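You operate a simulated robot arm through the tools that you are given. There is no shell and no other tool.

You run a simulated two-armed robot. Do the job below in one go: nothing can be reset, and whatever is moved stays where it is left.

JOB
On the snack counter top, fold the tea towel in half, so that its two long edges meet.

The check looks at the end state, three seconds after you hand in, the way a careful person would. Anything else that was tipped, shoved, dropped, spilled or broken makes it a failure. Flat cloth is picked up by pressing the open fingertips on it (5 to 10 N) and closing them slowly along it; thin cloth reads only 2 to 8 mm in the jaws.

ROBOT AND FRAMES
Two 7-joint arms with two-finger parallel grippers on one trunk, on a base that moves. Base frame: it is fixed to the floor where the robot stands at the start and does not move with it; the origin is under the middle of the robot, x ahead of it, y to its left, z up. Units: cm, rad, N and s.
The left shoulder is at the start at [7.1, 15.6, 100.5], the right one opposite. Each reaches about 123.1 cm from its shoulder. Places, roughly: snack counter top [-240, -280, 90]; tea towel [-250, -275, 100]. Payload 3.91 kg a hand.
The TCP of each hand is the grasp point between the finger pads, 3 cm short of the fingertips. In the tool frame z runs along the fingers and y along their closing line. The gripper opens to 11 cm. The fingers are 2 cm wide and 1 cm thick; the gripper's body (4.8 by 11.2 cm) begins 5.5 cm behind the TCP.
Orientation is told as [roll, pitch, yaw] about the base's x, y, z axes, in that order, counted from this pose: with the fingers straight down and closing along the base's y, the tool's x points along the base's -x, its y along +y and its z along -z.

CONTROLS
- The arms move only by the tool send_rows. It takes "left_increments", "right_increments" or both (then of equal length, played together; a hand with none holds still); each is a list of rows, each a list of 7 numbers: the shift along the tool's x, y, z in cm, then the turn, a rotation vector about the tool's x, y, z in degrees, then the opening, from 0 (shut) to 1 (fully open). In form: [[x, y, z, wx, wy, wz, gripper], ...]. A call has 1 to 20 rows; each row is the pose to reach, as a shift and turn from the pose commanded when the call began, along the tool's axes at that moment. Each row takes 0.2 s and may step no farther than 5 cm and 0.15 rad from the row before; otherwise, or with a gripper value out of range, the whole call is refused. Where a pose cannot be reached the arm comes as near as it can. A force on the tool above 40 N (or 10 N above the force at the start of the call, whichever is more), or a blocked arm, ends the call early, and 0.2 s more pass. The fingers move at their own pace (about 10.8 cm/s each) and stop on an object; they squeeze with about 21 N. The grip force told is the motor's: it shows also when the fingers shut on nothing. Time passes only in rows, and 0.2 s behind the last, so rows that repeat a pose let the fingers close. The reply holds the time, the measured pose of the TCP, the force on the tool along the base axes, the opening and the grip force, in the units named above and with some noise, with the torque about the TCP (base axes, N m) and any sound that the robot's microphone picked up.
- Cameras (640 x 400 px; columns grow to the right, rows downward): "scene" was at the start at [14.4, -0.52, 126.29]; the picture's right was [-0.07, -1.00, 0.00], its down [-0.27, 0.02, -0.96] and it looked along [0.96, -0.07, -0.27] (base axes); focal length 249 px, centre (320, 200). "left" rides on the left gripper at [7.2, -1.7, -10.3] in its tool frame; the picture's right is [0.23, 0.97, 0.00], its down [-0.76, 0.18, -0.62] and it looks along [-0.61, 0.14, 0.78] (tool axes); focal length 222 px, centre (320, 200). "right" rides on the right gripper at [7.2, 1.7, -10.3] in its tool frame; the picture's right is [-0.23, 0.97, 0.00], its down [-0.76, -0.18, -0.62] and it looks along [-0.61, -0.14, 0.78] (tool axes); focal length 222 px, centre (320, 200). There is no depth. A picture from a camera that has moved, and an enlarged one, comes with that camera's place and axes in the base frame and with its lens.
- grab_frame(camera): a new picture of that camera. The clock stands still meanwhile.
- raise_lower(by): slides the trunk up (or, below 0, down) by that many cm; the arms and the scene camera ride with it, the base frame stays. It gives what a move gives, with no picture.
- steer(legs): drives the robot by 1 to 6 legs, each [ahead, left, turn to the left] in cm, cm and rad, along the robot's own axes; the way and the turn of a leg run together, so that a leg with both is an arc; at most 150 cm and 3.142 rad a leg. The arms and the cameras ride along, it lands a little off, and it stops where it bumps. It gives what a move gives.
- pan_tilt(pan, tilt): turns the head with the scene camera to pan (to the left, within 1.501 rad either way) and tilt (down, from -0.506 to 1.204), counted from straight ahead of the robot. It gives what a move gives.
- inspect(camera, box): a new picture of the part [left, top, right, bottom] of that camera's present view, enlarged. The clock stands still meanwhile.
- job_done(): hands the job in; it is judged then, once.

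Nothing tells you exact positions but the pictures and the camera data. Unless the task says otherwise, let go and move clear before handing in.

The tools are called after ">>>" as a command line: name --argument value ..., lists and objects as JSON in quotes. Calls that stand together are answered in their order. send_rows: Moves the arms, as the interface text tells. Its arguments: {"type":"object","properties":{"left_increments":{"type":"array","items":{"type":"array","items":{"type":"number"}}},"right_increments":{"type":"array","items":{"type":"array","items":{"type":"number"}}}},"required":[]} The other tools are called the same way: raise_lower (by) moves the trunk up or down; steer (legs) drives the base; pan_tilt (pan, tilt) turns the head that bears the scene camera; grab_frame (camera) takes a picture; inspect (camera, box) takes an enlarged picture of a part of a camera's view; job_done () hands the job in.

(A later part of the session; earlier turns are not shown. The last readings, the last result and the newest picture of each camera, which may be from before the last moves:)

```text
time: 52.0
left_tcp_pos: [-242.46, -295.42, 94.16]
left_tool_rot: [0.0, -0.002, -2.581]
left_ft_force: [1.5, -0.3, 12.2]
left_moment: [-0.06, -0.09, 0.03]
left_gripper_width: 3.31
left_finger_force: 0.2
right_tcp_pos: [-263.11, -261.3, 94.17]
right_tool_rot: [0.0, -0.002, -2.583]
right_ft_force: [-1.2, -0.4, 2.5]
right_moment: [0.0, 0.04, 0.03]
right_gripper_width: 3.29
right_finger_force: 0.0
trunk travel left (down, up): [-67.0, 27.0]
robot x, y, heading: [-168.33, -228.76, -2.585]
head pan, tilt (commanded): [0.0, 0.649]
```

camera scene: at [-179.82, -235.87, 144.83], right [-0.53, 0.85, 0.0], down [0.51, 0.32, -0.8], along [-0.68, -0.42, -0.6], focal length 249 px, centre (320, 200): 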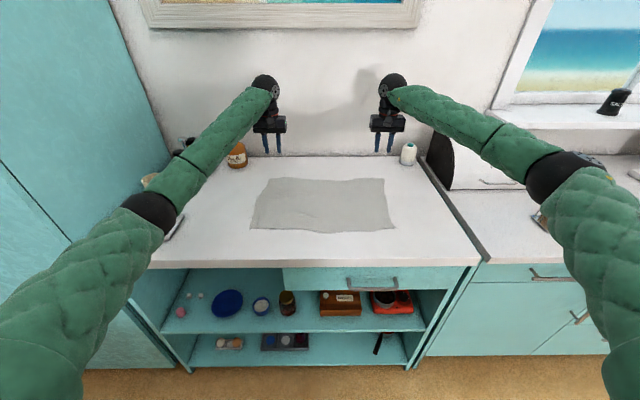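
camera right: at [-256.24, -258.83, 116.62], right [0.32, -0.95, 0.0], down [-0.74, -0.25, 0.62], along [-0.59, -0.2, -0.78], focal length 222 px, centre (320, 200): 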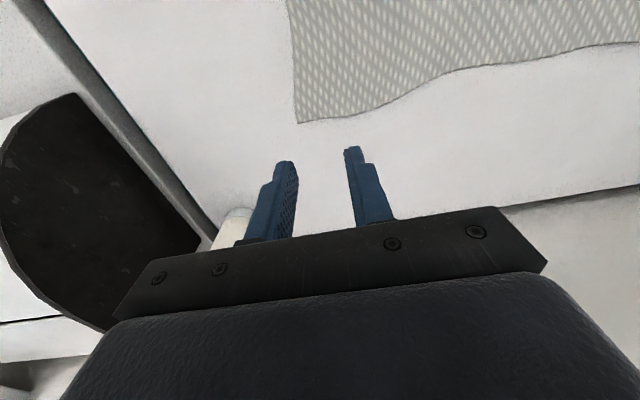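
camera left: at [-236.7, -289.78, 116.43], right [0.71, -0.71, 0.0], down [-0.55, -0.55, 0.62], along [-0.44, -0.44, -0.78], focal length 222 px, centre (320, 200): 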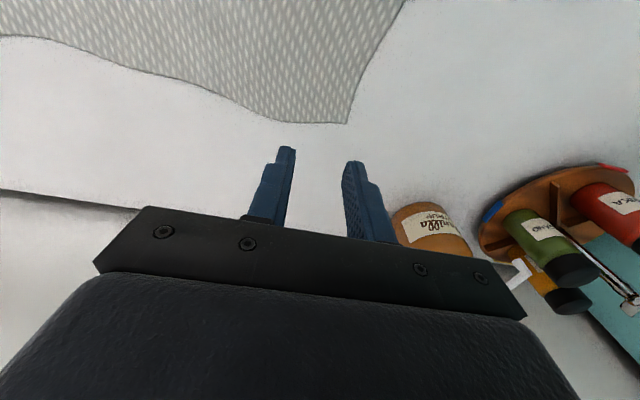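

Left 12 N, right 2.5 N: I'll trim both toward 8 N and then close slowly, drifting the hands 0.6 cm inward so the cloth isn't stretched between them.

>>> send_rows --left_increments '[[0, 0, -0.03, 0, 0, 0, 0.3], [0, -0.05, -0.03, 0, 0, 0, 0.275], [0, -0.1, -0.03, 0, 0, 0, 0.25], [0, -0.15, -0.03, 0, 0, 0, 0.225], [0, -0.2, -0.03, 0, 0, 0, 0.2], [0, -0.25, -0.03, 0, 0, 0, 0.175], [0, -0.3, -0.03, 0, 0, 0, 0.15], [0, -0.35, -0.03, 0, 0, 0, 0.125], [0, -0.4, -0.03, 0, 0, 0, 0.1], [0, -0.45, -0.03, 0, 0, 0, 0.075], [0, -0.5, -0.03, 0, 0, 0, 0.05], [0, -0.55, -0.03, 0, 0, 0, 0.025], [0, -0.6, -0.03, 0, 0, 0, 0.0], [0, -0.6, -0.03, 0, 0, 0, 0.0], [0, -0.6, -0.03, 0, 0, 0, 0.0], [0, -0.6, -0.03, 0, 0, 0, 0.0]]' --right_increments '[[0, 0, 0.08, 0, 0, 0, 0.3], [0, 0.05, 0.08, 0, 0, 0, 0.275], [0, 0.1, 0.08, 0, 0, 0, 0.25], [0, 0.15, 0.08, 0, 0, 0, 0.225], [0, 0.2, 0.08, 0, 0, 0, 0.2], [0, 0.25, 0.08, 0, 0, 0, 0.175], [0, 0.3, 0.08, 0, 0, 0, 0.15], [0, 0.35, 0.08, 0, 0, 0, 0.125], [0, 0.4, 0.08, 0, 0, 0, 0.1], [0, 0.45, 0.08, 0, 0, 0, 0.075], [0, 0.5, 0.08, 0, 0, 0, 0.05], [0, 0.55, 0.08, 0, 0, 0, 0.025], [0, 0.6, 0.08, 0, 0, 0, 0.0], [0, 0.6, 0.08, 0, 0, 0, 0.0], [0, 0.6, 0.08, 0, 0, 0, 0.0], [0, 0.6, 0.08, 0, 0, 0, 0.0]]'

>>> inspect --camera "left" --box '[200, 60, 440, 260]'

>>> inspect --camera "right" --box '[200, 60, 440, 260]'

>>> inspect --camera "scene" --box '[230, 150, 430, 275]'

```text
time: 55.4
left_tcp_pos: [-242.47, -294.96, 94.3]
left_tool_rot: [-0.001, -0.004, -2.582]
left_ft_force: [0.0, 0.4, -0.7]
left_moment: [0.0, -0.02, -0.01]
left_gripper_width: 0.21
left_finger_force: 20.7
right_tcp_pos: [-262.5, -261.84, 94.15]
right_tool_rot: [-0.004, -0.003, -2.58]
right_ft_force: [-0.5, -0.8, 2.7]
right_moment: [0.04, 0.04, -0.05]
right_gripper_width: 0.22
right_finger_force: 21.4
trunk travel left (down, up): [-67.0, 27.0]
robot x, y, heading: [-168.06, -228.85, -2.582]
head pan, tilt (commanded): [0.0, 0.649]
```

```text
2.00 times, centred on (320, 160) of left
camera zoom: at [-237.26, -289.53, 104.77], right [0.71, -0.7, 0.0], down [-0.55, -0.55, 0.63], along [-0.44, -0.44, -0.78], focal length 444 px, centre (320, 280)
```

zoom: 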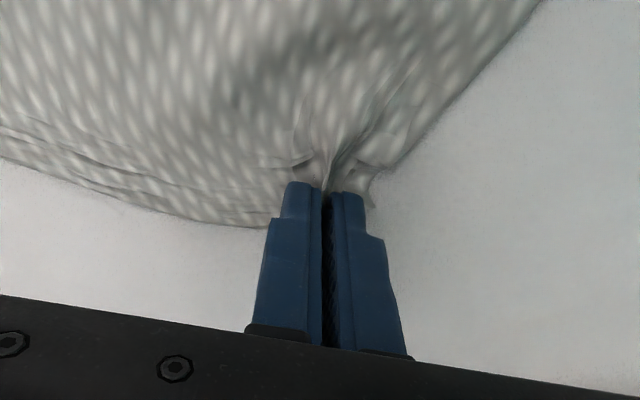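

```text
2.00 times, centred on (320, 160) of right
camera zoom: at [-255.32, -259.58, 104.48], right [0.32, -0.95, 0.0], down [-0.74, -0.25, 0.63], along [-0.59, -0.2, -0.78], focal length 444 px, centre (320, 280)
```

zoom: 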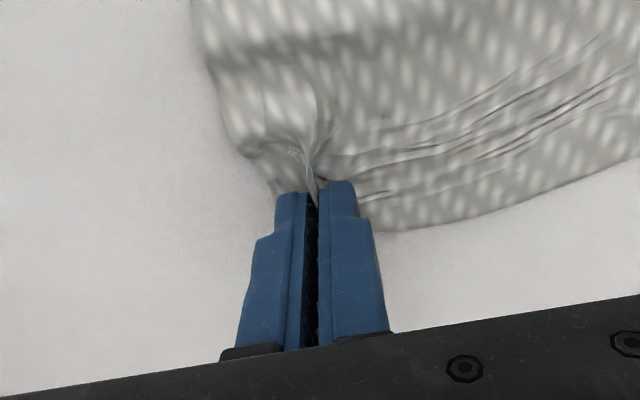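

```text
3.20 times, centred on (330, 212) of scene
camera zoom: at [-179.4, -235.77, 144.87], right [-0.53, 0.85, 0.0], down [0.51, 0.32, -0.8], along [-0.68, -0.42, -0.6], focal length 797 px, centre (288, 160)
```

zoom: 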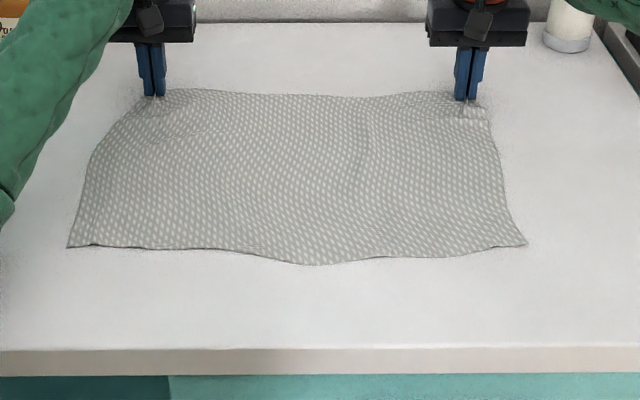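

Both rear corners are pinched (about 2 mm of cloth) with little tension. I'll lift them 3 cm and check that the cloth comes along.

>>> send_rows --left_increments '[[0.05, 0, -1.0, 0, 0, 0, 0], [0.2, 0, -2.0, 0, 0, 0, 0], [0.44, 0, -3.0, 0, 0, 0, 0], [0.44, 0, -3.0, 0, 0, 0, 0]]' --right_increments '[[0.05, 0, -1.0, 0, 0, 0, 0], [0.2, 0, -2.0, 0, 0, 0, 0], [0.44, 0, -3.0, 0, 0, 0, 0], [0.44, 0, -3.0, 0, 0, 0, 0]]'

>>> inspect --camera "scene" --box '[230, 150, 430, 275]'

>>> grab_frame --camera "left"

>>> grab_frame --camera "right"

```text
time: 56.4
left_tcp_pos: [-242.61, -294.29, 97.2]
left_tool_rot: [0.001, -0.002, -2.586]
left_ft_force: [0.2, -0.5, 0.2]
left_moment: [0.01, 0.02, 0.0]
left_gripper_width: 0.22
left_finger_force: 21.5
right_tcp_pos: [-262.58, -261.4, 97.0]
right_tool_rot: [0.003, 0.0, -2.583]
right_ft_force: [0.5, -0.5, 0.2]
right_moment: [-0.03, -0.02, -0.04]
right_gripper_width: 0.22
right_finger_force: 21.1
trunk travel left (down, up): [-67.0, 27.0]
robot x, y, heading: [-168.14, -229.13, -2.589]
head pan, tilt (commanded): [0.0, 0.649]
```

```text
3.20 times, centred on (330, 212) of scene
camera zoom: at [-179.85, -235.66, 144.85], right [-0.53, 0.85, 0.0], down [0.51, 0.32, -0.8], along [-0.68, -0.42, -0.6], focal length 797 px, centre (288, 160)
```

zoom: 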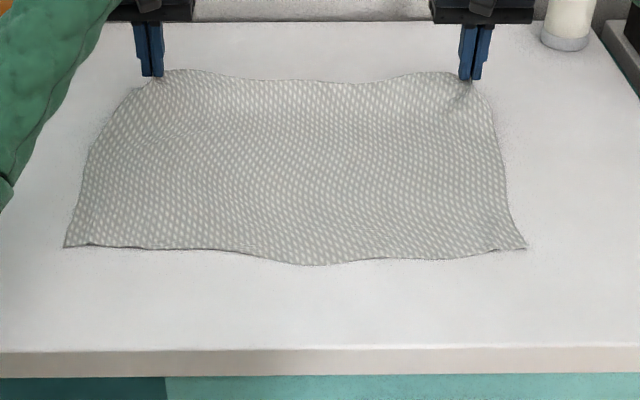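

```text
taken
camera left: at [-237.28, -288.96, 107.67], right [0.71, -0.71, 0.0], down [-0.55, -0.55, 0.62], along [-0.44, -0.44, -0.78], focal length 222 px, centre (320, 200)
```

left: 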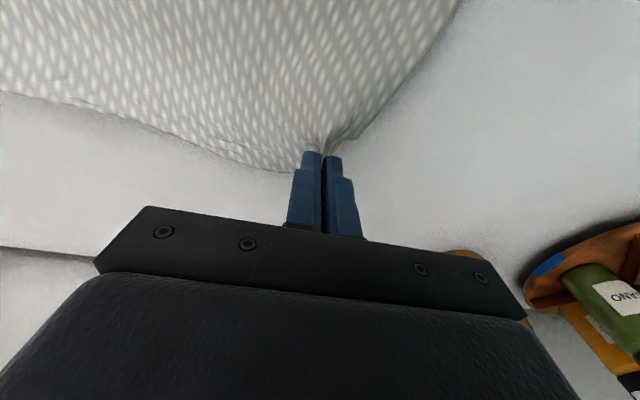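

```text
taken
camera right: at [-255.39, -259.09, 107.35], right [0.32, -0.95, 0.0], down [-0.74, -0.25, 0.62], along [-0.59, -0.2, -0.78], focal length 222 px, centre (320, 200)
```

right: 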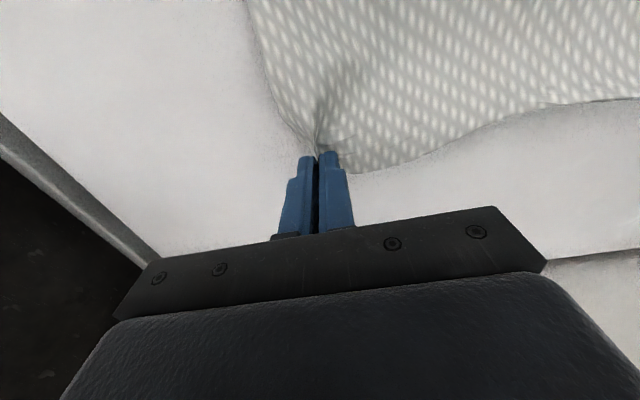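

The cloth lifts cleanly with both hands. Now I'll swing the rear edge up and toward me in an arc around the fold line, tipping the hands forward as it turns over.

>>> send_rows --left_increments '[[0.48, 0.06, -0.93, 0, -3.5, 0, 0], [1.05, 0.12, -1.84, 0, -7, 0, 0], [1.71, 0.18, -2.71, 0, -10.5, 0, 0], [2.45, 0.24, -3.53, 0, -14, 0, 0], [3.27, 0.3, -4.28, 0, -17.5, 0, 0], [4.16, 0.36, -4.98, 0, -21, 0, 0], [5.12, 0.42, -5.6, 0, -24.5, 0, 0], [6.14, 0.48, -6.15, 0, -28, 0, 0], [7.21, 0.54, -6.62, 0, -31.5, 0, 0], [8.33, 0.6, -7.0, 0, -35, 0, 0], [9.48, 0.66, -7.31, 0, -38.5, 0, 0], [10.66, 0.72, -7.52, 0, -42, 0, 0], [11.86, 0.78, -7.64, 0, -45.5, 0, 0], [11.86, 0.78, -7.64, 0, -45.5, 0, 0]]' --right_increments '[[0.48, 0.06, -0.93, 0, -3.5, 0, 0], [1.05, 0.12, -1.84, 0, -7, 0, 0], [1.71, 0.18, -2.71, 0, -10.5, 0, 0], [2.45, 0.24, -3.53, 0, -14, 0, 0], [3.27, 0.3, -4.28, 0, -17.5, 0, 0], [4.16, 0.36, -4.98, 0, -21, 0, 0], [5.12, 0.42, -5.6, 0, -24.5, 0, 0], [6.14, 0.48, -6.15, 0, -28, 0, 0], [7.21, 0.54, -6.62, 0, -31.5, 0, 0], [8.33, 0.6, -7.0, 0, -35, 0, 0], [9.48, 0.66, -7.31, 0, -38.5, 0, 0], [10.66, 0.72, -7.52, 0, -42, 0, 0], [11.86, 0.78, -7.64, 0, -45.5, 0, 0], [11.86, 0.78, -7.64, 0, -45.5, 0, 0]]'

>>> grab_frame --camera "scene"

>>> inspect --camera "scene" --box '[230, 150, 430, 275]'

>>> grab_frame --camera "left"

>>> grab_frame --camera "right"

```text
time: 59.4
left_tcp_pos: [-231.71, -289.1, 104.53]
left_tool_rot: [0.002, -0.796, -2.582]
left_ft_force: [-0.4, 0.8, 0.4]
left_moment: [-0.02, 0.0, 0.01]
left_gripper_width: 0.23
left_finger_force: 20.7
right_tcp_pos: [-251.87, -255.95, 104.54]
right_tool_rot: [0.0, -0.796, -2.583]
right_ft_force: [-0.1, -0.5, 1.0]
right_moment: [-0.02, -0.01, -0.02]
right_gripper_width: 0.25
right_finger_force: 21.0
trunk travel left (down, up): [-67.0, 27.0]
robot x, y, heading: [-168.35, -228.95, -2.576]
head pan, tilt (commanded): [0.0, 0.649]
```

```text
taken
camera scene: at [-179.81, -235.83, 144.77], right [-0.53, 0.85, 0.0], down [0.51, 0.32, -0.8], along [-0.68, -0.42, -0.6], focal length 249 px, centre (320, 200)
```

scene: 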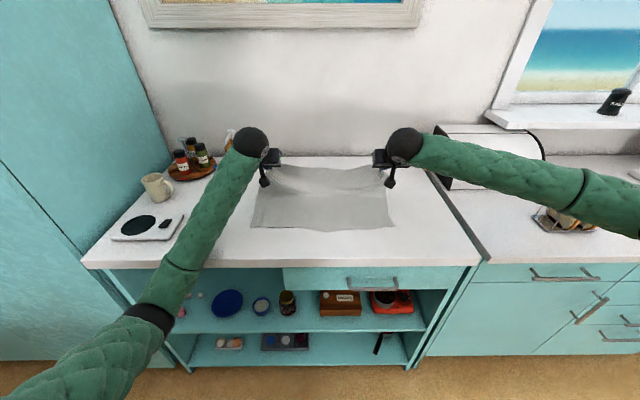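

```text
3.20 times, centred on (330, 212) of scene
camera zoom: at [-179.81, -235.83, 144.77], right [-0.53, 0.85, 0.0], down [0.51, 0.32, -0.8], along [-0.68, -0.42, -0.6], focal length 797 px, centre (288, 160)
```

zoom: 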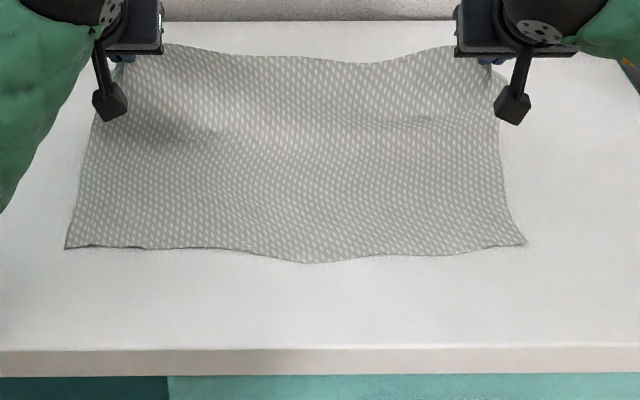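

```text
taken
camera left: at [-222.23, -280.94, 106.77], right [0.65, -0.74, -0.16], down [0.02, -0.2, 0.98], along [-0.76, -0.64, -0.12], focal length 222 px, centre (320, 200)
```

left: 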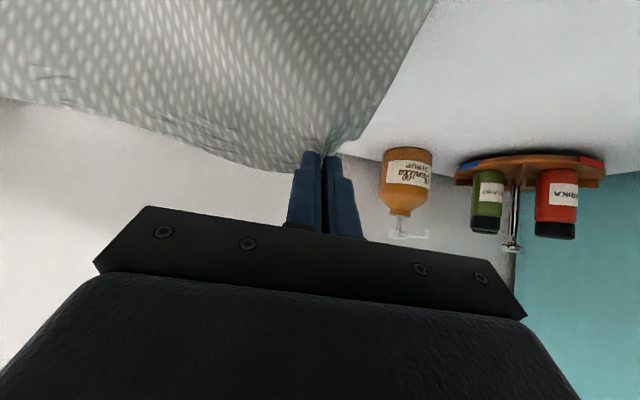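

```text
taken
camera right: at [-240.45, -250.93, 106.63], right [0.38, -0.91, 0.16], down [-0.17, 0.1, 0.98], along [-0.91, -0.4, -0.11], focal length 222 px, centre (320, 200)
```

right: 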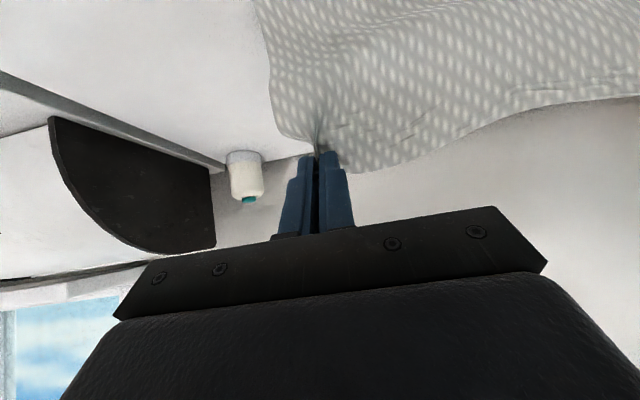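

The fold is going as planned: the rear half is standing up and the front edge hasn't moved. I'll carry the edge on over the top toward the front.

>>> send_rows --left_increments '[[0.74, 0, -0.9, 0, -1.3, 0, 0], [1.55, 0, -1.72, 0, -2.6, 0, 0], [2.41, 0, -2.49, 0, -3.9, 0, 0], [3.34, 0, -3.2, 0, -5.2, 0, 0], [4.32, 0, -3.82, 0, -6.5, 0, 0], [5.34, 0, -4.38, 0, -7.8, 0, 0], [6.39, 0, -4.84, 0, -9.1, 0, 0], [7.47, 0, -5.23, 0, -10.4, 0, 0], [8.58, 0, -5.51, 0, -11.7, 0, 0], [9.68, 0, -5.71, 0, -13, 0, 0], [10.81, 0, -5.81, 0, -14.3, 0, 0], [10.81, 0, -5.81, 0, -14.3, 0, 0]]' --right_increments '[[0.74, 0, -0.9, 0, -1.3, 0, 0], [1.55, 0, -1.72, 0, -2.6, 0, 0], [2.41, 0, -2.49, 0, -3.9, 0, 0], [3.34, 0, -3.2, 0, -5.2, 0, 0], [4.32, 0, -3.82, 0, -6.5, 0, 0], [5.34, 0, -4.38, 0, -7.8, 0, 0], [6.39, 0, -4.84, 0, -9.1, 0, 0], [7.47, 0, -5.23, 0, -10.4, 0, 0], [8.58, 0, -5.51, 0, -11.7, 0, 0], [9.68, 0, -5.71, 0, -13, 0, 0], [10.81, 0, -5.81, 0, -14.3, 0, 0], [10.81, 0, -5.81, 0, -14.3, 0, 0]]'

>>> grab_frame --camera "scene"

>>> inspect --camera "scene" --box '[230, 150, 430, 275]'

>>> grab_frame --camera "left"

>>> grab_frame --camera "right"

```text
time: 62.0
left_tcp_pos: [-221.9, -282.68, 101.01]
left_tool_rot: [0.0, -1.043, -2.583]
left_ft_force: [0.1, -0.2, 0.8]
left_moment: [0.01, 0.0, -0.03]
left_gripper_width: 0.23
left_finger_force: 21.3
right_tcp_pos: [-241.97, -250.04, 101.0]
right_tool_rot: [0.001, -1.043, -2.583]
right_ft_force: [0.5, -0.6, 0.4]
right_moment: [0.0, 0.0, -0.05]
right_gripper_width: 0.23
right_finger_force: 21.3
trunk travel left (down, up): [-67.0, 27.0]
robot x, y, heading: [-168.35, -228.83, -2.581]
head pan, tilt (commanded): [0.0, 0.649]
```

```text
taken
camera scene: at [-179.91, -235.92, 144.82], right [-0.53, 0.85, 0.0], down [0.51, 0.32, -0.8], along [-0.67, -0.42, -0.61], focal length 249 px, centre (320, 200)
```

scene: 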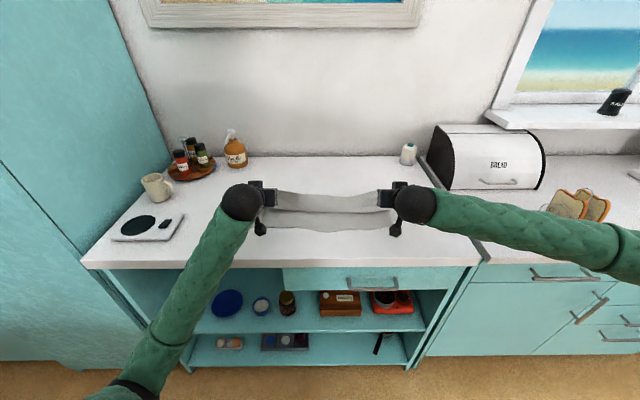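

```text
3.20 times, centred on (330, 212) of scene
camera zoom: at [-179.91, -235.92, 144.82], right [-0.53, 0.85, 0.0], down [0.51, 0.32, -0.8], along [-0.67, -0.42, -0.61], focal length 797 px, centre (288, 160)
```

zoom: 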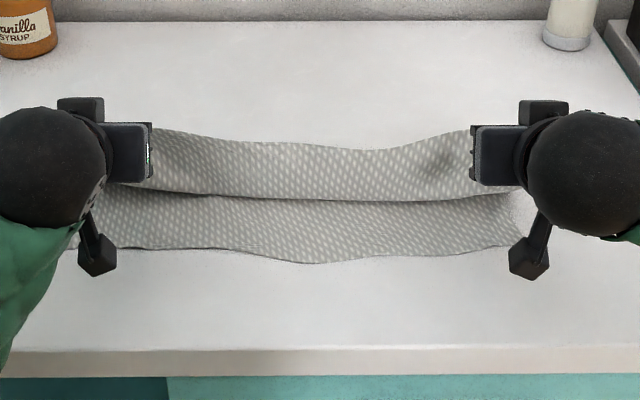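

```text
taken
camera left: at [-212.32, -274.57, 100.08], right [0.61, -0.76, -0.2], down [0.23, -0.07, 0.97], along [-0.76, -0.64, 0.13], focal length 222 px, centre (320, 200)
```

left: 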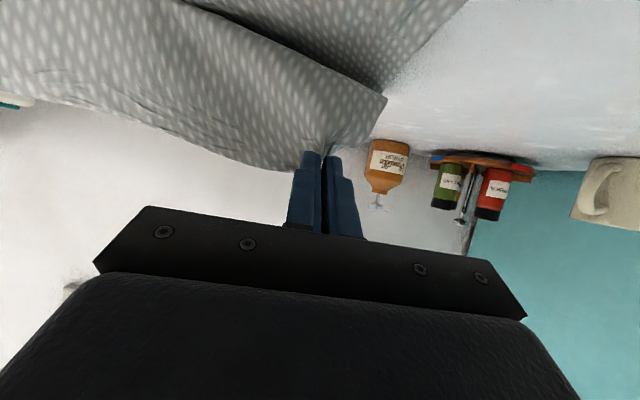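

```text
taken
camera right: at [-230.5, -244.83, 99.94], right [0.42, -0.89, 0.2], down [0.04, 0.23, 0.97], along [-0.91, -0.4, 0.13], focal length 222 px, centre (320, 200)
```

right: 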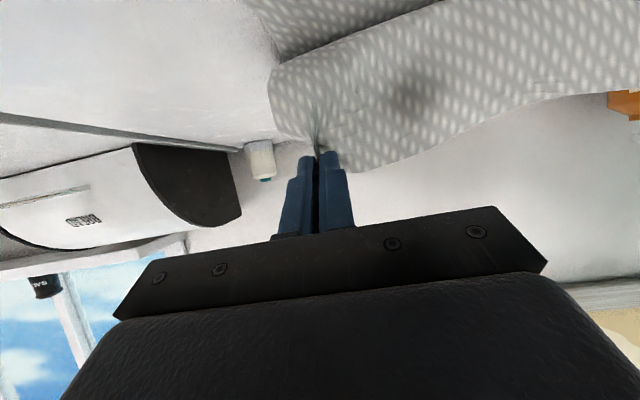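

The edge is now over the front half, cloth draping in a soft roll and the front edge still in place. I'll bring the edge lower and toward the front edge, keeping the wrist cameras above the counter.

>>> send_rows --left_increments '[[1.09, 0, -0.29, 0, 0, 0, 0], [2.23, 0, -0.55, 0, 0, 0, 0], [3.45, 0, -0.77, 0, 0, 0, 0], [4.72, 0, -0.95, 0, 0, 0, 0], [5.99, 0, -1.14, 0, 0, 0, 0], [7.15, 0, -1.16, 0, 0, 0, 0], [7.15, 0, -1.16, 0, 0, 0, 0]]' --right_increments '[[1.09, 0, -0.29, 0, 0, 0, 0], [2.23, 0, -0.55, 0, 0, 0, 0], [3.45, 0, -0.77, 0, 0, 0, 0], [4.72, 0, -0.95, 0, 0, 0, 0], [5.99, 0, -1.14, 0, 0, 0, 0], [7.15, 0, -1.16, 0, 0, 0, 0], [7.15, 0, -1.16, 0, 0, 0, 0]]'

>>> grab_frame --camera "scene"

>>> inspect --camera "scene" --box '[230, 150, 430, 275]'

>>> grab_frame --camera "left"

>>> grab_frame --camera "right"

```text
time: 63.6
left_tcp_pos: [-218.27, -280.42, 95.54]
left_tool_rot: [0.0, -1.043, -2.582]
left_ft_force: [-9.4, 14.5, 1.3]
left_moment: [0.27, 0.23, -0.42]
left_gripper_width: 0.25
left_finger_force: 20.8
right_tcp_pos: [-241.78, -246.59, 99.26]
right_tool_rot: [0.0, -1.036, -2.585]
right_ft_force: [9.4, -14.8, -1.6]
right_moment: [-0.35, -0.25, 0.4]
right_gripper_width: 0.26
right_finger_force: 20.8
right hand out of reach, approached as far as the arm can: row 2, 3, 4, 5, 6, 7
trunk travel left (down, up): [-67.0, 27.0]
robot x, y, heading: [-168.21, -228.75, -2.587]
head pan, tilt (commanded): [0.0, 0.649]
```

```text
taken
camera scene: at [-179.88, -235.88, 144.83], right [-0.53, 0.85, 0.0], down [0.51, 0.32, -0.8], along [-0.68, -0.42, -0.6], focal length 249 px, centre (320, 200)
```

scene: 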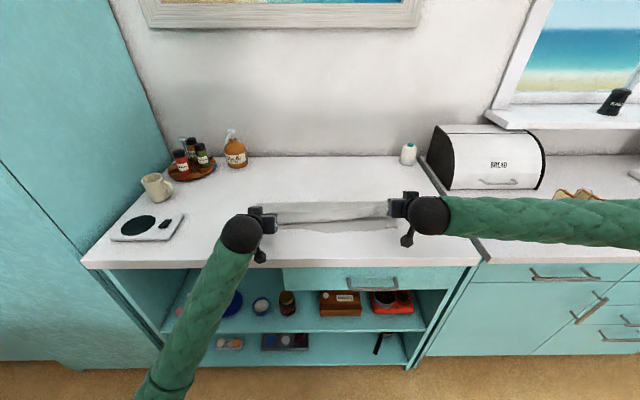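

```text
3.20 times, centred on (330, 212) of scene
camera zoom: at [-179.88, -235.88, 144.83], right [-0.53, 0.85, 0.0], down [0.51, 0.32, -0.8], along [-0.68, -0.42, -0.6], focal length 797 px, centre (288, 160)
```

zoom: 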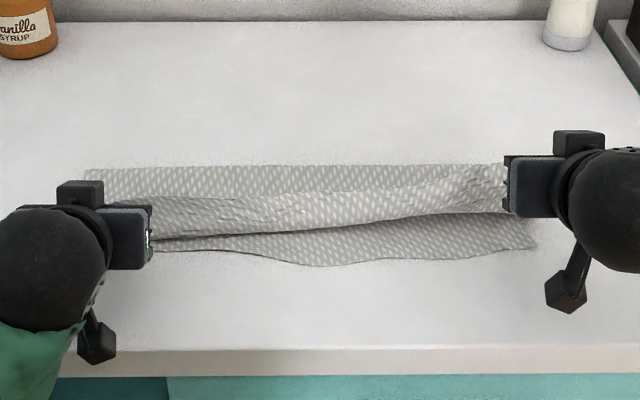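

```text
taken
camera left: at [-208.5, -272.15, 94.61], right [0.61, -0.77, -0.2], down [0.23, -0.07, 0.97], along [-0.76, -0.64, 0.13], focal length 222 px, centre (320, 200)
```

left: 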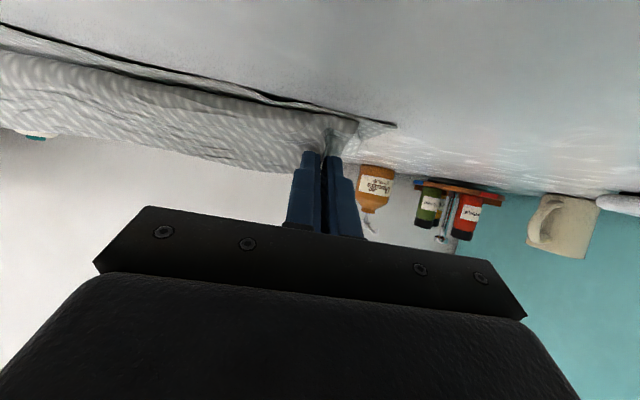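

```text
taken
camera right: at [-230.21, -241.38, 98.29], right [0.42, -0.89, 0.2], down [0.03, 0.23, 0.97], along [-0.91, -0.4, 0.12], focal length 222 px, centre (320, 200)
```

right: 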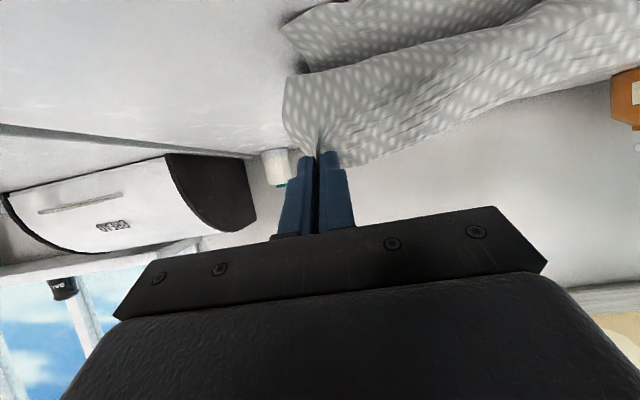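

The right arm ran into its reach limit at this tilt and drifted about 3 cm right, putting some tension on the cloth. I'll reduce the right hand's forward tilt, which should let it come back to the commanded spot.

>>> send_rows --right_increments '[[0, 0, 0, 0, 5, 0, 0], [0, 0, 0, 0, 10, 0, 0], [0, 0, 0, 0, 15, 0, 0], [0, 0, 0, 0, 15, 0, 0]]'

```text
time: 64.6
left_tcp_pos: [-218.22, -280.43, 95.46]
left_tool_rot: [0.0, -1.044, -2.582]
left_ft_force: [-11.4, 17.7, 1.5]
left_moment: [0.32, 0.21, -0.52]
left_gripper_width: 0.28
left_finger_force: 20.4
right_tcp_pos: [-241.86, -246.06, 99.3]
right_tool_rot: [0.0, -0.78, -2.585]
right_ft_force: [11.3, -16.4, -0.8]
right_moment: [-0.46, -0.3, 0.29]
right_gripper_width: 0.3
right_finger_force: 21.3
trunk travel left (down, up): [-67.0, 27.0]
robot x, y, heading: [-168.04, -228.47, -2.583]
head pan, tilt (commanded): [0.0, 0.649]
```

The tilt came down fine. Now I'll bring the right hand 3.4 cm back to the left to relieve the tension.

>>> send_rows --right_increments '[[0, 0.8, 0, 0, 0, 0, 0], [0, 1.7, 0, 0, 0, 0, 0], [0, 2.6, 0, 0, 0, 0, 0], [0, 3.4, 0, 0, 0, 0, 0], [0, 3.4, 0, 0, 0, 0, 0]]'

```text
time: 65.8
left_tcp_pos: [-218.22, -280.47, 95.58]
left_tool_rot: [0.001, -1.043, -2.584]
left_ft_force: [-0.1, 0.2, -0.2]
left_moment: [-0.01, 0.0, -0.01]
left_gripper_width: 0.22
left_finger_force: 21.6
right_tcp_pos: [-240.13, -249.04, 99.6]
right_tool_rot: [-0.001, -0.782, -2.582]
right_ft_force: [0.3, 0.1, 0.1]
right_moment: [-0.01, 0.0, 0.0]
right_gripper_width: 0.23
right_finger_force: 20.9
trunk travel left (down, up): [-67.0, 27.0]
robot x, y, heading: [-168.25, -228.68, -2.582]
head pan, tilt (commanded): [0.0, 0.649]
```

Tension is gone. Now lowering the right hand to match the left.

>>> send_rows --right_increments '[[0.95, 0, 0.32, 0, 0, 0, 0], [1.9, 0, 0.65, 0, 0, 0, 0], [2.86, 0, 0.97, 0, 0, 0, 0], [3.81, 0, 1.29, 0, 0, 0, 0], [3.81, 0, 1.29, 0, 0, 0, 0]]'

>>> grab_frame --camera "scene"

>>> inspect --camera "scene" --box '[230, 150, 430, 275]'

>>> grab_frame --camera "right"

```text
time: 67.0
left_tcp_pos: [-218.15, -280.44, 95.48]
left_tool_rot: [0.0, -1.042, -2.583]
left_ft_force: [-0.1, -0.1, 0.6]
left_moment: [-0.02, 0.04, -0.02]
left_gripper_width: 0.22
left_finger_force: 20.8
right_tcp_pos: [-238.59, -248.24, 95.91]
right_tool_rot: [0.0, -0.783, -2.583]
right_ft_force: [-0.4, 0.3, -0.2]
right_moment: [0.01, 0.0, 0.05]
right_gripper_width: 0.23
right_finger_force: 20.9
trunk travel left (down, up): [-67.0, 27.0]
robot x, y, heading: [-168.42, -228.62, -2.582]
head pan, tilt (commanded): [0.0, 0.649]
```

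```text
taken
camera scene: at [-179.87, -235.9, 144.83], right [-0.53, 0.85, 0.0], down [0.51, 0.32, -0.8], along [-0.68, -0.42, -0.6], focal length 249 px, centre (320, 200)
```

scene: 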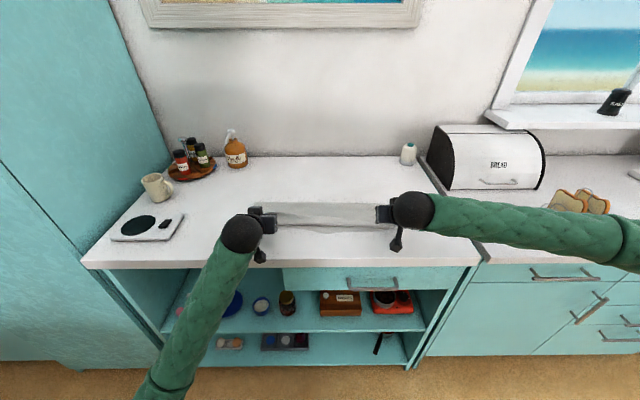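

```text
3.20 times, centred on (330, 212) of scene
camera zoom: at [-179.87, -235.9, 144.83], right [-0.53, 0.85, 0.0], down [0.51, 0.32, -0.8], along [-0.68, -0.42, -0.6], focal length 797 px, centre (288, 160)
```

zoom: 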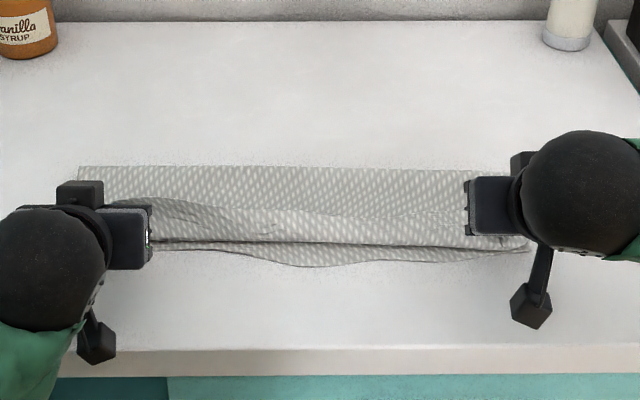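

```text
taken
camera right: at [-227.12, -243.24, 98.13], right [0.38, -0.91, 0.16], down [-0.18, 0.1, 0.98], along [-0.91, -0.4, -0.13], focal length 222 px, centre (320, 200)
```

right: 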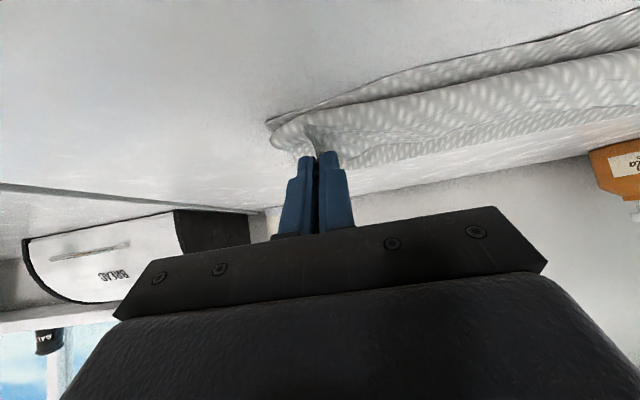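

The towel is folded over with the pinched edge curled up a little above the front edge. Let me look closer before releasing.

>>> inspect --camera "scene" --box '[250, 190, 330, 240]'

>>> inspect --camera "scene" --box '[325, 190, 405, 240]'

>>> grab_frame --camera "left"

```text
8.00 times, centred on (290, 215) of scene
camera zoom: at [-179.87, -235.9, 144.83], right [-0.53, 0.85, 0.0], down [0.51, 0.32, -0.8], along [-0.68, -0.42, -0.6], focal length 1993 px, centre (560, 80)
```

zoom: 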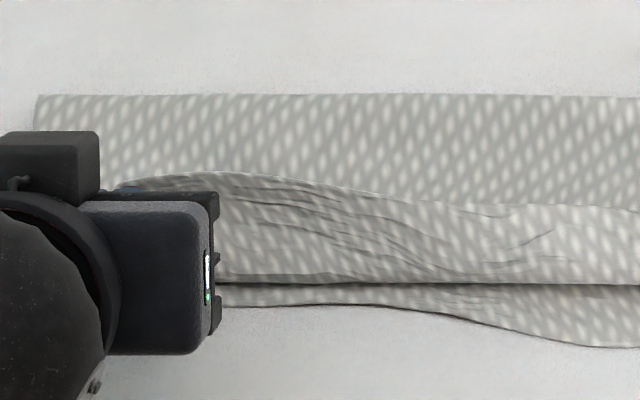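

```text
8.00 times, centred on (365, 215) of scene
camera zoom: at [-179.87, -235.9, 144.83], right [-0.53, 0.85, 0.0], down [0.51, 0.32, -0.8], along [-0.68, -0.42, -0.6], focal length 1993 px, centre (-40, 80)
```

zoom: 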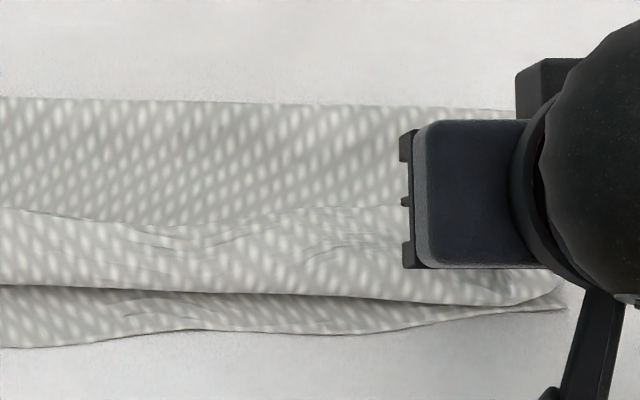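

```text
taken
camera left: at [-208.49, -272.18, 94.59], right [0.61, -0.76, -0.2], down [0.23, -0.07, 0.97], along [-0.76, -0.64, 0.13], focal length 222 px, centre (320, 200)
```

left: 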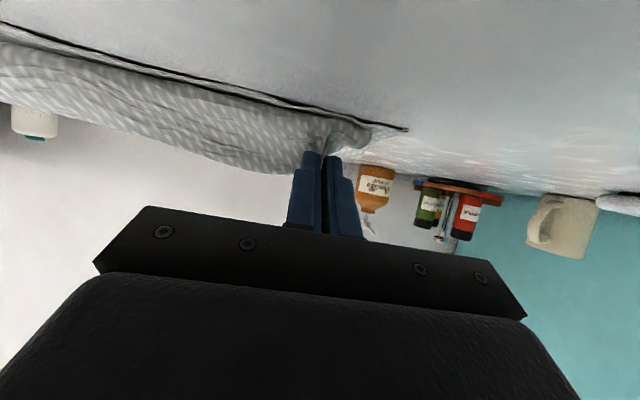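

If released now the edge would unroll about 4 cm past the front edge, since the fold line has been pulled to f≈346 instead of 348.5. I'll lift the edge back up a bit to let the fold reopen, then lay it down farther back.

>>> send_rows --left_increments '[[-1.91, 0, -0.3, 0, 0, 0, 0], [-4.0, 0, -0.48, 0, 0, 0, 0], [-6.21, 0, -0.26, 0, 0, 0, 0], [-8.43, 0, 0.18, 0, 0, 0, 0], [-10.36, 0, 0.91, 0, 0, 0, 0], [-10.36, 0, 0.91, 0, 0, 0, 0]]' --right_increments '[[-1.77, 0, -0.78, 0, 0, 0, 0], [-3.74, 0, -1.5, 0, 0, 0, 0], [-5.93, 0, -1.86, 0, 0, 0, 0], [-8.2, 0, -2.01, 0, 0, 0, 0], [-10.25, 0, -1.8, 0, 0, 0, 0], [-10.25, 0, -1.8, 0, 0, 0, 0]]'

>>> inspect --camera "scene" --box '[230, 150, 430, 275]'

>>> grab_frame --camera "left"

```text
time: 68.4
left_tcp_pos: [-223.4, -283.68, 103.94]
left_tool_rot: [0.0, -1.044, -2.583]
left_ft_force: [0.4, 0.5, 0.6]
left_moment: [0.02, 0.01, 0.0]
left_gripper_width: 0.25
left_finger_force: 21.6
right_tcp_pos: [-243.88, -251.32, 104.61]
right_tool_rot: [-0.001, -0.78, -2.584]
right_ft_force: [0.5, -0.5, -0.7]
right_moment: [-0.02, -0.03, -0.02]
right_gripper_width: 0.23
right_finger_force: 21.0
trunk travel left (down, up): [-67.0, 27.0]
robot x, y, heading: [-168.28, -228.83, -2.584]
head pan, tilt (commanded): [0.0, 0.649]
```

```text
3.20 times, centred on (330, 212) of scene
camera zoom: at [-179.83, -235.87, 144.83], right [-0.53, 0.85, 0.0], down [0.51, 0.32, -0.8], along [-0.68, -0.42, -0.6], focal length 797 px, centre (288, 160)
```

zoom: 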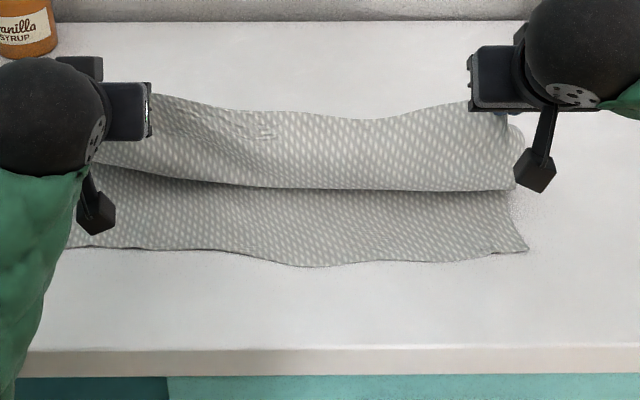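

```text
taken
camera left: at [-213.68, -275.41, 103.13], right [0.61, -0.77, -0.2], down [0.23, -0.07, 0.97], along [-0.76, -0.64, 0.13], focal length 222 px, centre (320, 200)
```

left: 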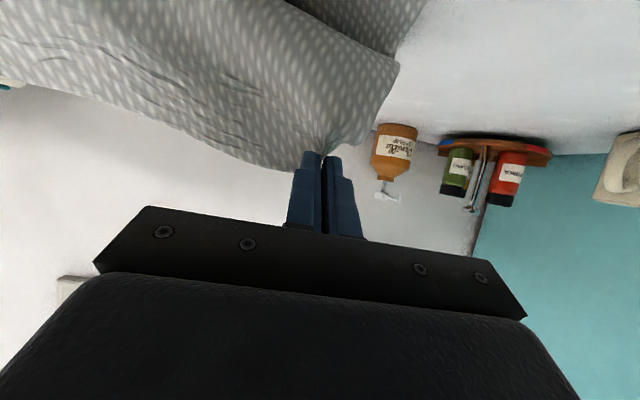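

The fold has reopened and the front edge is still straight at f≈334. Now I'll lower the edge about 4.5 cm farther back than before.

>>> send_rows --left_increments '[[1.83, 0, 0.83, 0, 0, 0, 0], [3.76, 0, 1.49, 0, 0, 0, 0], [5.74, 0, 2.07, 0, 0, 0, 0], [7.72, 0, 2.64, 0, 0, 0, 0], [8.11, 0, 2.76, 0, 0, 0, 0], [8.11, 0, 2.76, 0, 0, 0, 0]]' --right_increments '[[1.55, 0, 1.28, 0, 0, 0, 0], [3.24, 0, 2.42, 0, 0, 0, 0], [5.01, 0, 3.48, 0, 0, 0, 0], [6.77, 0, 4.55, 0, 0, 0, 0], [7.13, 0, 4.76, 0, 0, 0, 0], [7.13, 0, 4.76, 0, 0, 0, 0]]'

>>> inspect --camera "scene" --box '[230, 150, 430, 275]'

>>> grab_frame --camera "left"

>>> grab_frame --camera "right"

```text
time: 69.8
left_tcp_pos: [-222.11, -282.74, 95.46]
left_tool_rot: [-0.001, -1.044, -2.582]
left_ft_force: [-0.4, -0.6, 0.1]
left_moment: [-0.01, 0.02, 0.0]
left_gripper_width: 0.22
left_finger_force: 21.1
right_tcp_pos: [-242.42, -250.56, 96.29]
right_tool_rot: [0.002, -0.782, -2.584]
right_ft_force: [-0.1, -0.3, -0.4]
right_moment: [-0.01, 0.01, -0.01]
right_gripper_width: 0.21
right_finger_force: 21.2
trunk travel left (down, up): [-67.0, 27.0]
robot x, y, heading: [-168.44, -228.65, -2.585]
head pan, tilt (commanded): [0.0, 0.649]
```

```text
3.20 times, centred on (330, 212) of scene
camera zoom: at [-179.89, -235.9, 144.82], right [-0.53, 0.85, 0.0], down [0.51, 0.32, -0.8], along [-0.68, -0.42, -0.6], focal length 797 px, centre (288, 160)
```

zoom: 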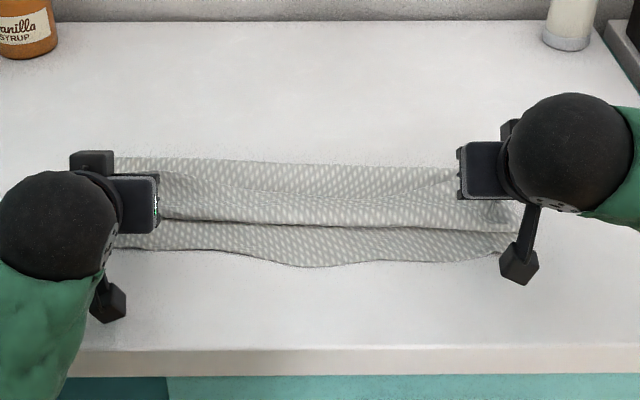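

```text
taken
camera left: at [-212.28, -274.41, 94.54], right [0.61, -0.76, -0.2], down [0.23, -0.07, 0.97], along [-0.76, -0.64, 0.13], focal length 222 px, centre (320, 200)
```

left: 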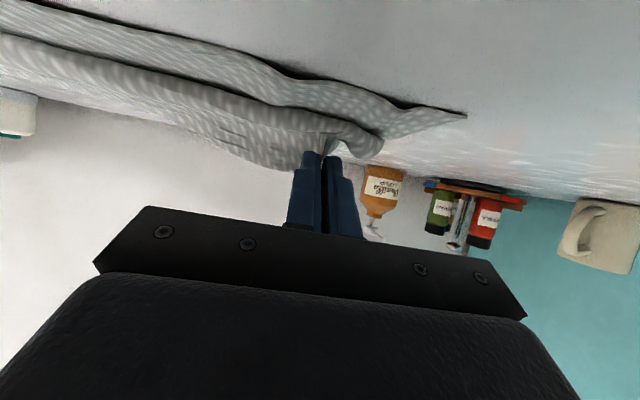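

```text
taken
camera right: at [-230.84, -245.52, 98.42], right [0.38, -0.91, 0.16], down [-0.18, 0.1, 0.98], along [-0.91, -0.4, -0.13], focal length 222 px, centre (320, 200)
```

right: 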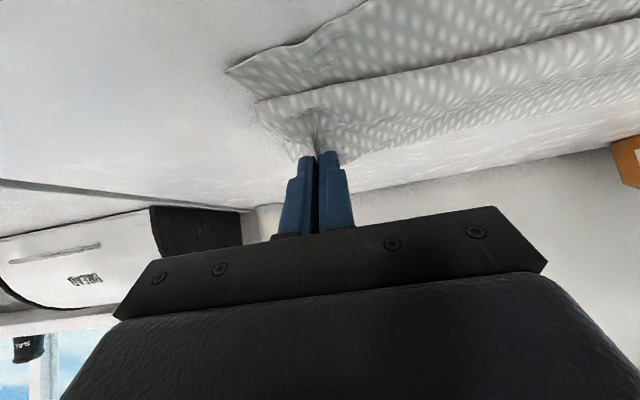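

The fold line is still about 2 cm short. I'll lift once more and set the edge down another 3.7 cm farther back.

>>> send_rows --left_increments '[[-2.56, 0, -0.57, 0, 0, 0, 0], [-5.33, 0, -0.79, 0, 0, 0, 0], [-7.81, 0, -0.5, 0, 0, 0, 0], [-9.33, 0, 0.12, 0, 0, 0, 0], [-9.33, 0, 0.12, 0, 0, 0, 0], [-9.33, 0, 0.12, 0, 0, 0, 0], [-7.12, 0, 1.29, 0, 0, 0, 0], [-4.75, 0, 2.21, 0, 0, 0, 0], [-2.6, 0, 2.88, 0, 0, 0, 0], [-2.03, 0, 3.1, 0, 0, 0, 0], [-2.03, 0, 3.1, 0, 0, 0, 0]]' --right_increments '[[-2.33, 0, -1.21, 0, 0, 0, 0], [-4.94, 0, -2.14, 0, 0, 0, 0], [-7.42, 0, -2.5, 0, 0, 0, 0], [-9.04, 0, -2.29, 0, 0, 0, 0], [-9.04, 0, -2.29, 0, 0, 0, 0], [-9.04, 0, -2.29, 0, 0, 0, 0], [-7.21, 0, -0.59, 0, 0, 0, 0], [-5.17, 0, 0.9, 0, 0, 0, 0], [-3.26, 0, 2.11, 0, 0, 0, 0], [-2.77, 0, 2.47, 0, 0, 0, 0], [-2.77, 0, 2.47, 0, 0, 0, 0]]'

>>> inspect --camera "scene" --box '[230, 150, 430, 275]'

>>> grab_frame --camera "left"

>>> grab_frame --camera "right"

```text
time: 72.2
left_tcp_pos: [-224.83, -284.55, 95.7]
left_tool_rot: [-0.002, -1.044, -2.583]
left_ft_force: [0.1, -0.2, -0.7]
left_moment: [0.02, -0.04, 0.0]
left_gripper_width: 0.22
left_finger_force: 21.1
right_tcp_pos: [-245.25, -252.42, 96.22]
right_tool_rot: [-0.002, -0.782, -2.582]
right_ft_force: [-0.3, -0.1, -0.8]
right_moment: [0.0, 0.0, 0.0]
right_gripper_width: 0.21
right_finger_force: 21.2
trunk travel left (down, up): [-67.0, 27.0]
robot x, y, heading: [-168.09, -229.08, -2.584]
head pan, tilt (commanded): [0.0, 0.649]
```

```text
3.20 times, centred on (330, 212) of scene
camera zoom: at [-179.88, -235.89, 144.82], right [-0.53, 0.85, 0.0], down [0.51, 0.32, -0.8], along [-0.68, -0.42, -0.6], focal length 797 px, centre (288, 160)
```

zoom: 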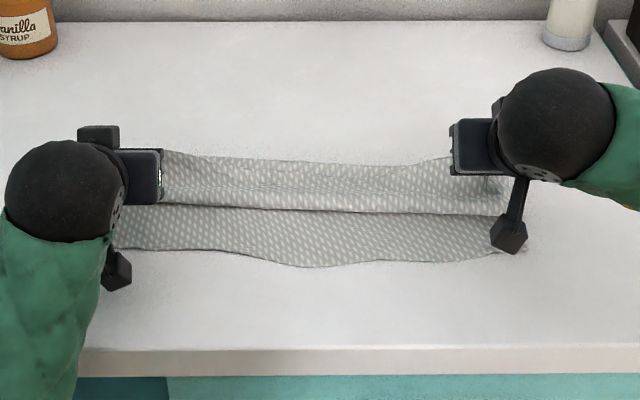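

```text
taken
camera left: at [-215.17, -276.26, 94.85], right [0.61, -0.77, -0.2], down [0.23, -0.07, 0.97], along [-0.76, -0.64, 0.13], focal length 222 px, centre (320, 200)
```

left: 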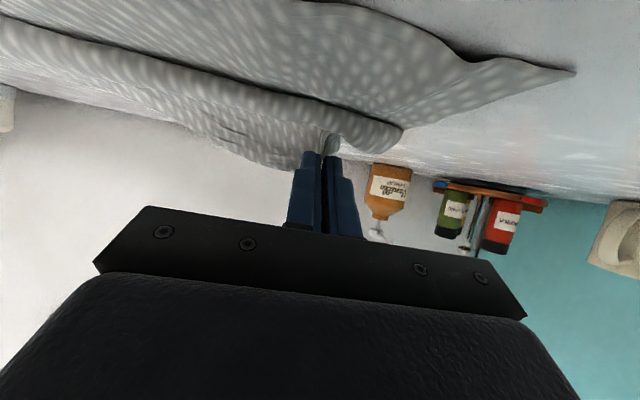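

```text
taken
camera right: at [-233.84, -247.46, 98.41], right [0.38, -0.91, 0.16], down [-0.18, 0.1, 0.98], along [-0.91, -0.4, -0.13], focal length 222 px, centre (320, 200)
```

right: 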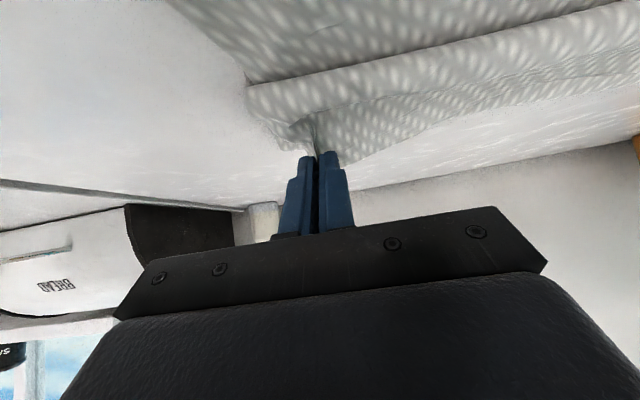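

Now the nose of the fold sits at f≈338, which should put the edge near the front edge once it unrolls. I'll open the fingers slowly and draw the hands back along the fingers.

>>> send_rows --left_increments '[[0, 0, 0, 0, 0, 0, 0.05], [0, 0, 0, 0, 0, 0, 0.1], [0, 0, 0, 0, 0, 0, 0.15], [0, 0, 0, 0, 0, 0, 0.2], [0, 0, 0, 0, 0, 0, 0.25], [0, 0, 0, 0, 0, 0, 0.3], [0, 0, 0, 0, 0, 0, 0.3]]' --right_increments '[[0, 0, 0, 0, 0, 0, 0.05], [0, 0, 0, 0, 0, 0, 0.1], [0, 0, 0, 0, 0, 0, 0.15], [0, 0, 0, 0, 0, 0, 0.2], [0, 0, 0, 0, 0, 0, 0.25], [0, 0, 0, 0, 0, 0, 0.3], [0, 0, 0, 0, 0, 0, 0.3]]'

>>> inspect --camera "scene" --box '[230, 150, 430, 275]'

>>> grab_frame --camera "left"

>>> grab_frame --camera "right"

```text
time: 73.8
left_tcp_pos: [-224.93, -284.55, 95.79]
left_tool_rot: [0.0, -1.044, -2.583]
left_ft_force: [-0.3, 0.4, 0.3]
left_moment: [-0.02, 0.01, -0.03]
left_gripper_width: 3.31
left_finger_force: 0.2
right_tcp_pos: [-245.33, -252.46, 96.22]
right_tool_rot: [0.0, -0.782, -2.583]
right_ft_force: [0.0, -0.3, 0.0]
right_moment: [-0.01, 0.01, -0.04]
right_gripper_width: 3.32
right_finger_force: 0.0
trunk travel left (down, up): [-67.0, 27.0]
robot x, y, heading: [-168.24, -229.0, -2.583]
head pan, tilt (commanded): [0.0, 0.649]
```

```text
3.20 times, centred on (330, 212) of scene
camera zoom: at [-179.89, -235.89, 144.82], right [-0.53, 0.85, 0.0], down [0.51, 0.32, -0.8], along [-0.68, -0.42, -0.6], focal length 797 px, centre (288, 160)
```

zoom: 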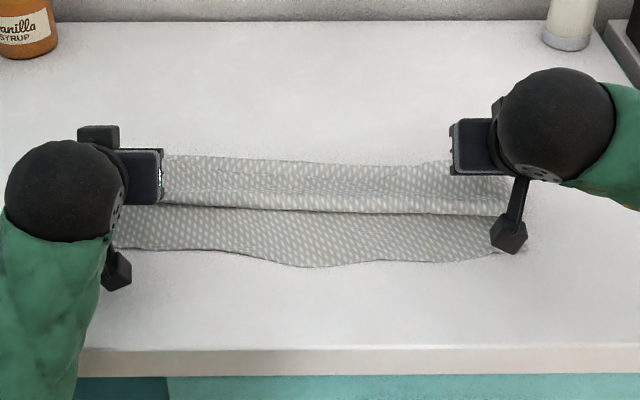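

```text
taken
camera left: at [-215.18, -276.26, 94.85], right [0.61, -0.76, -0.2], down [0.23, -0.07, 0.97], along [-0.76, -0.64, 0.13], focal length 222 px, centre (320, 200)
```

left: 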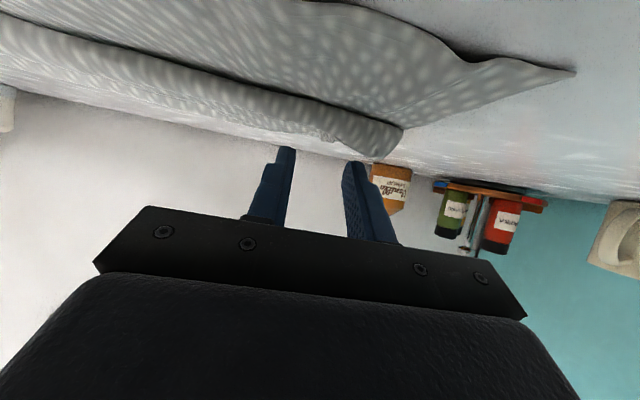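

```text
taken
camera right: at [-233.84, -247.47, 98.42], right [0.38, -0.91, 0.16], down [-0.18, 0.1, 0.98], along [-0.91, -0.4, -0.13], focal length 222 px, centre (320, 200)
```

right: 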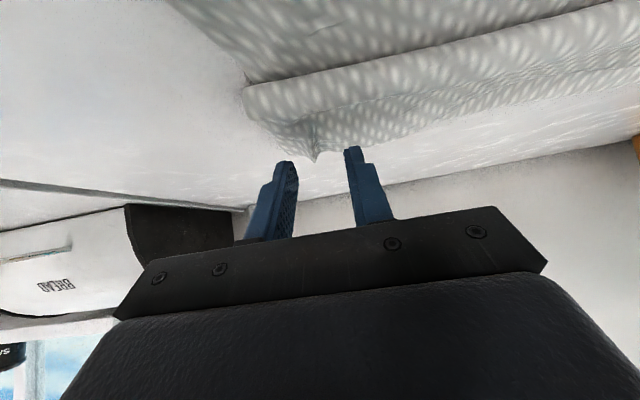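

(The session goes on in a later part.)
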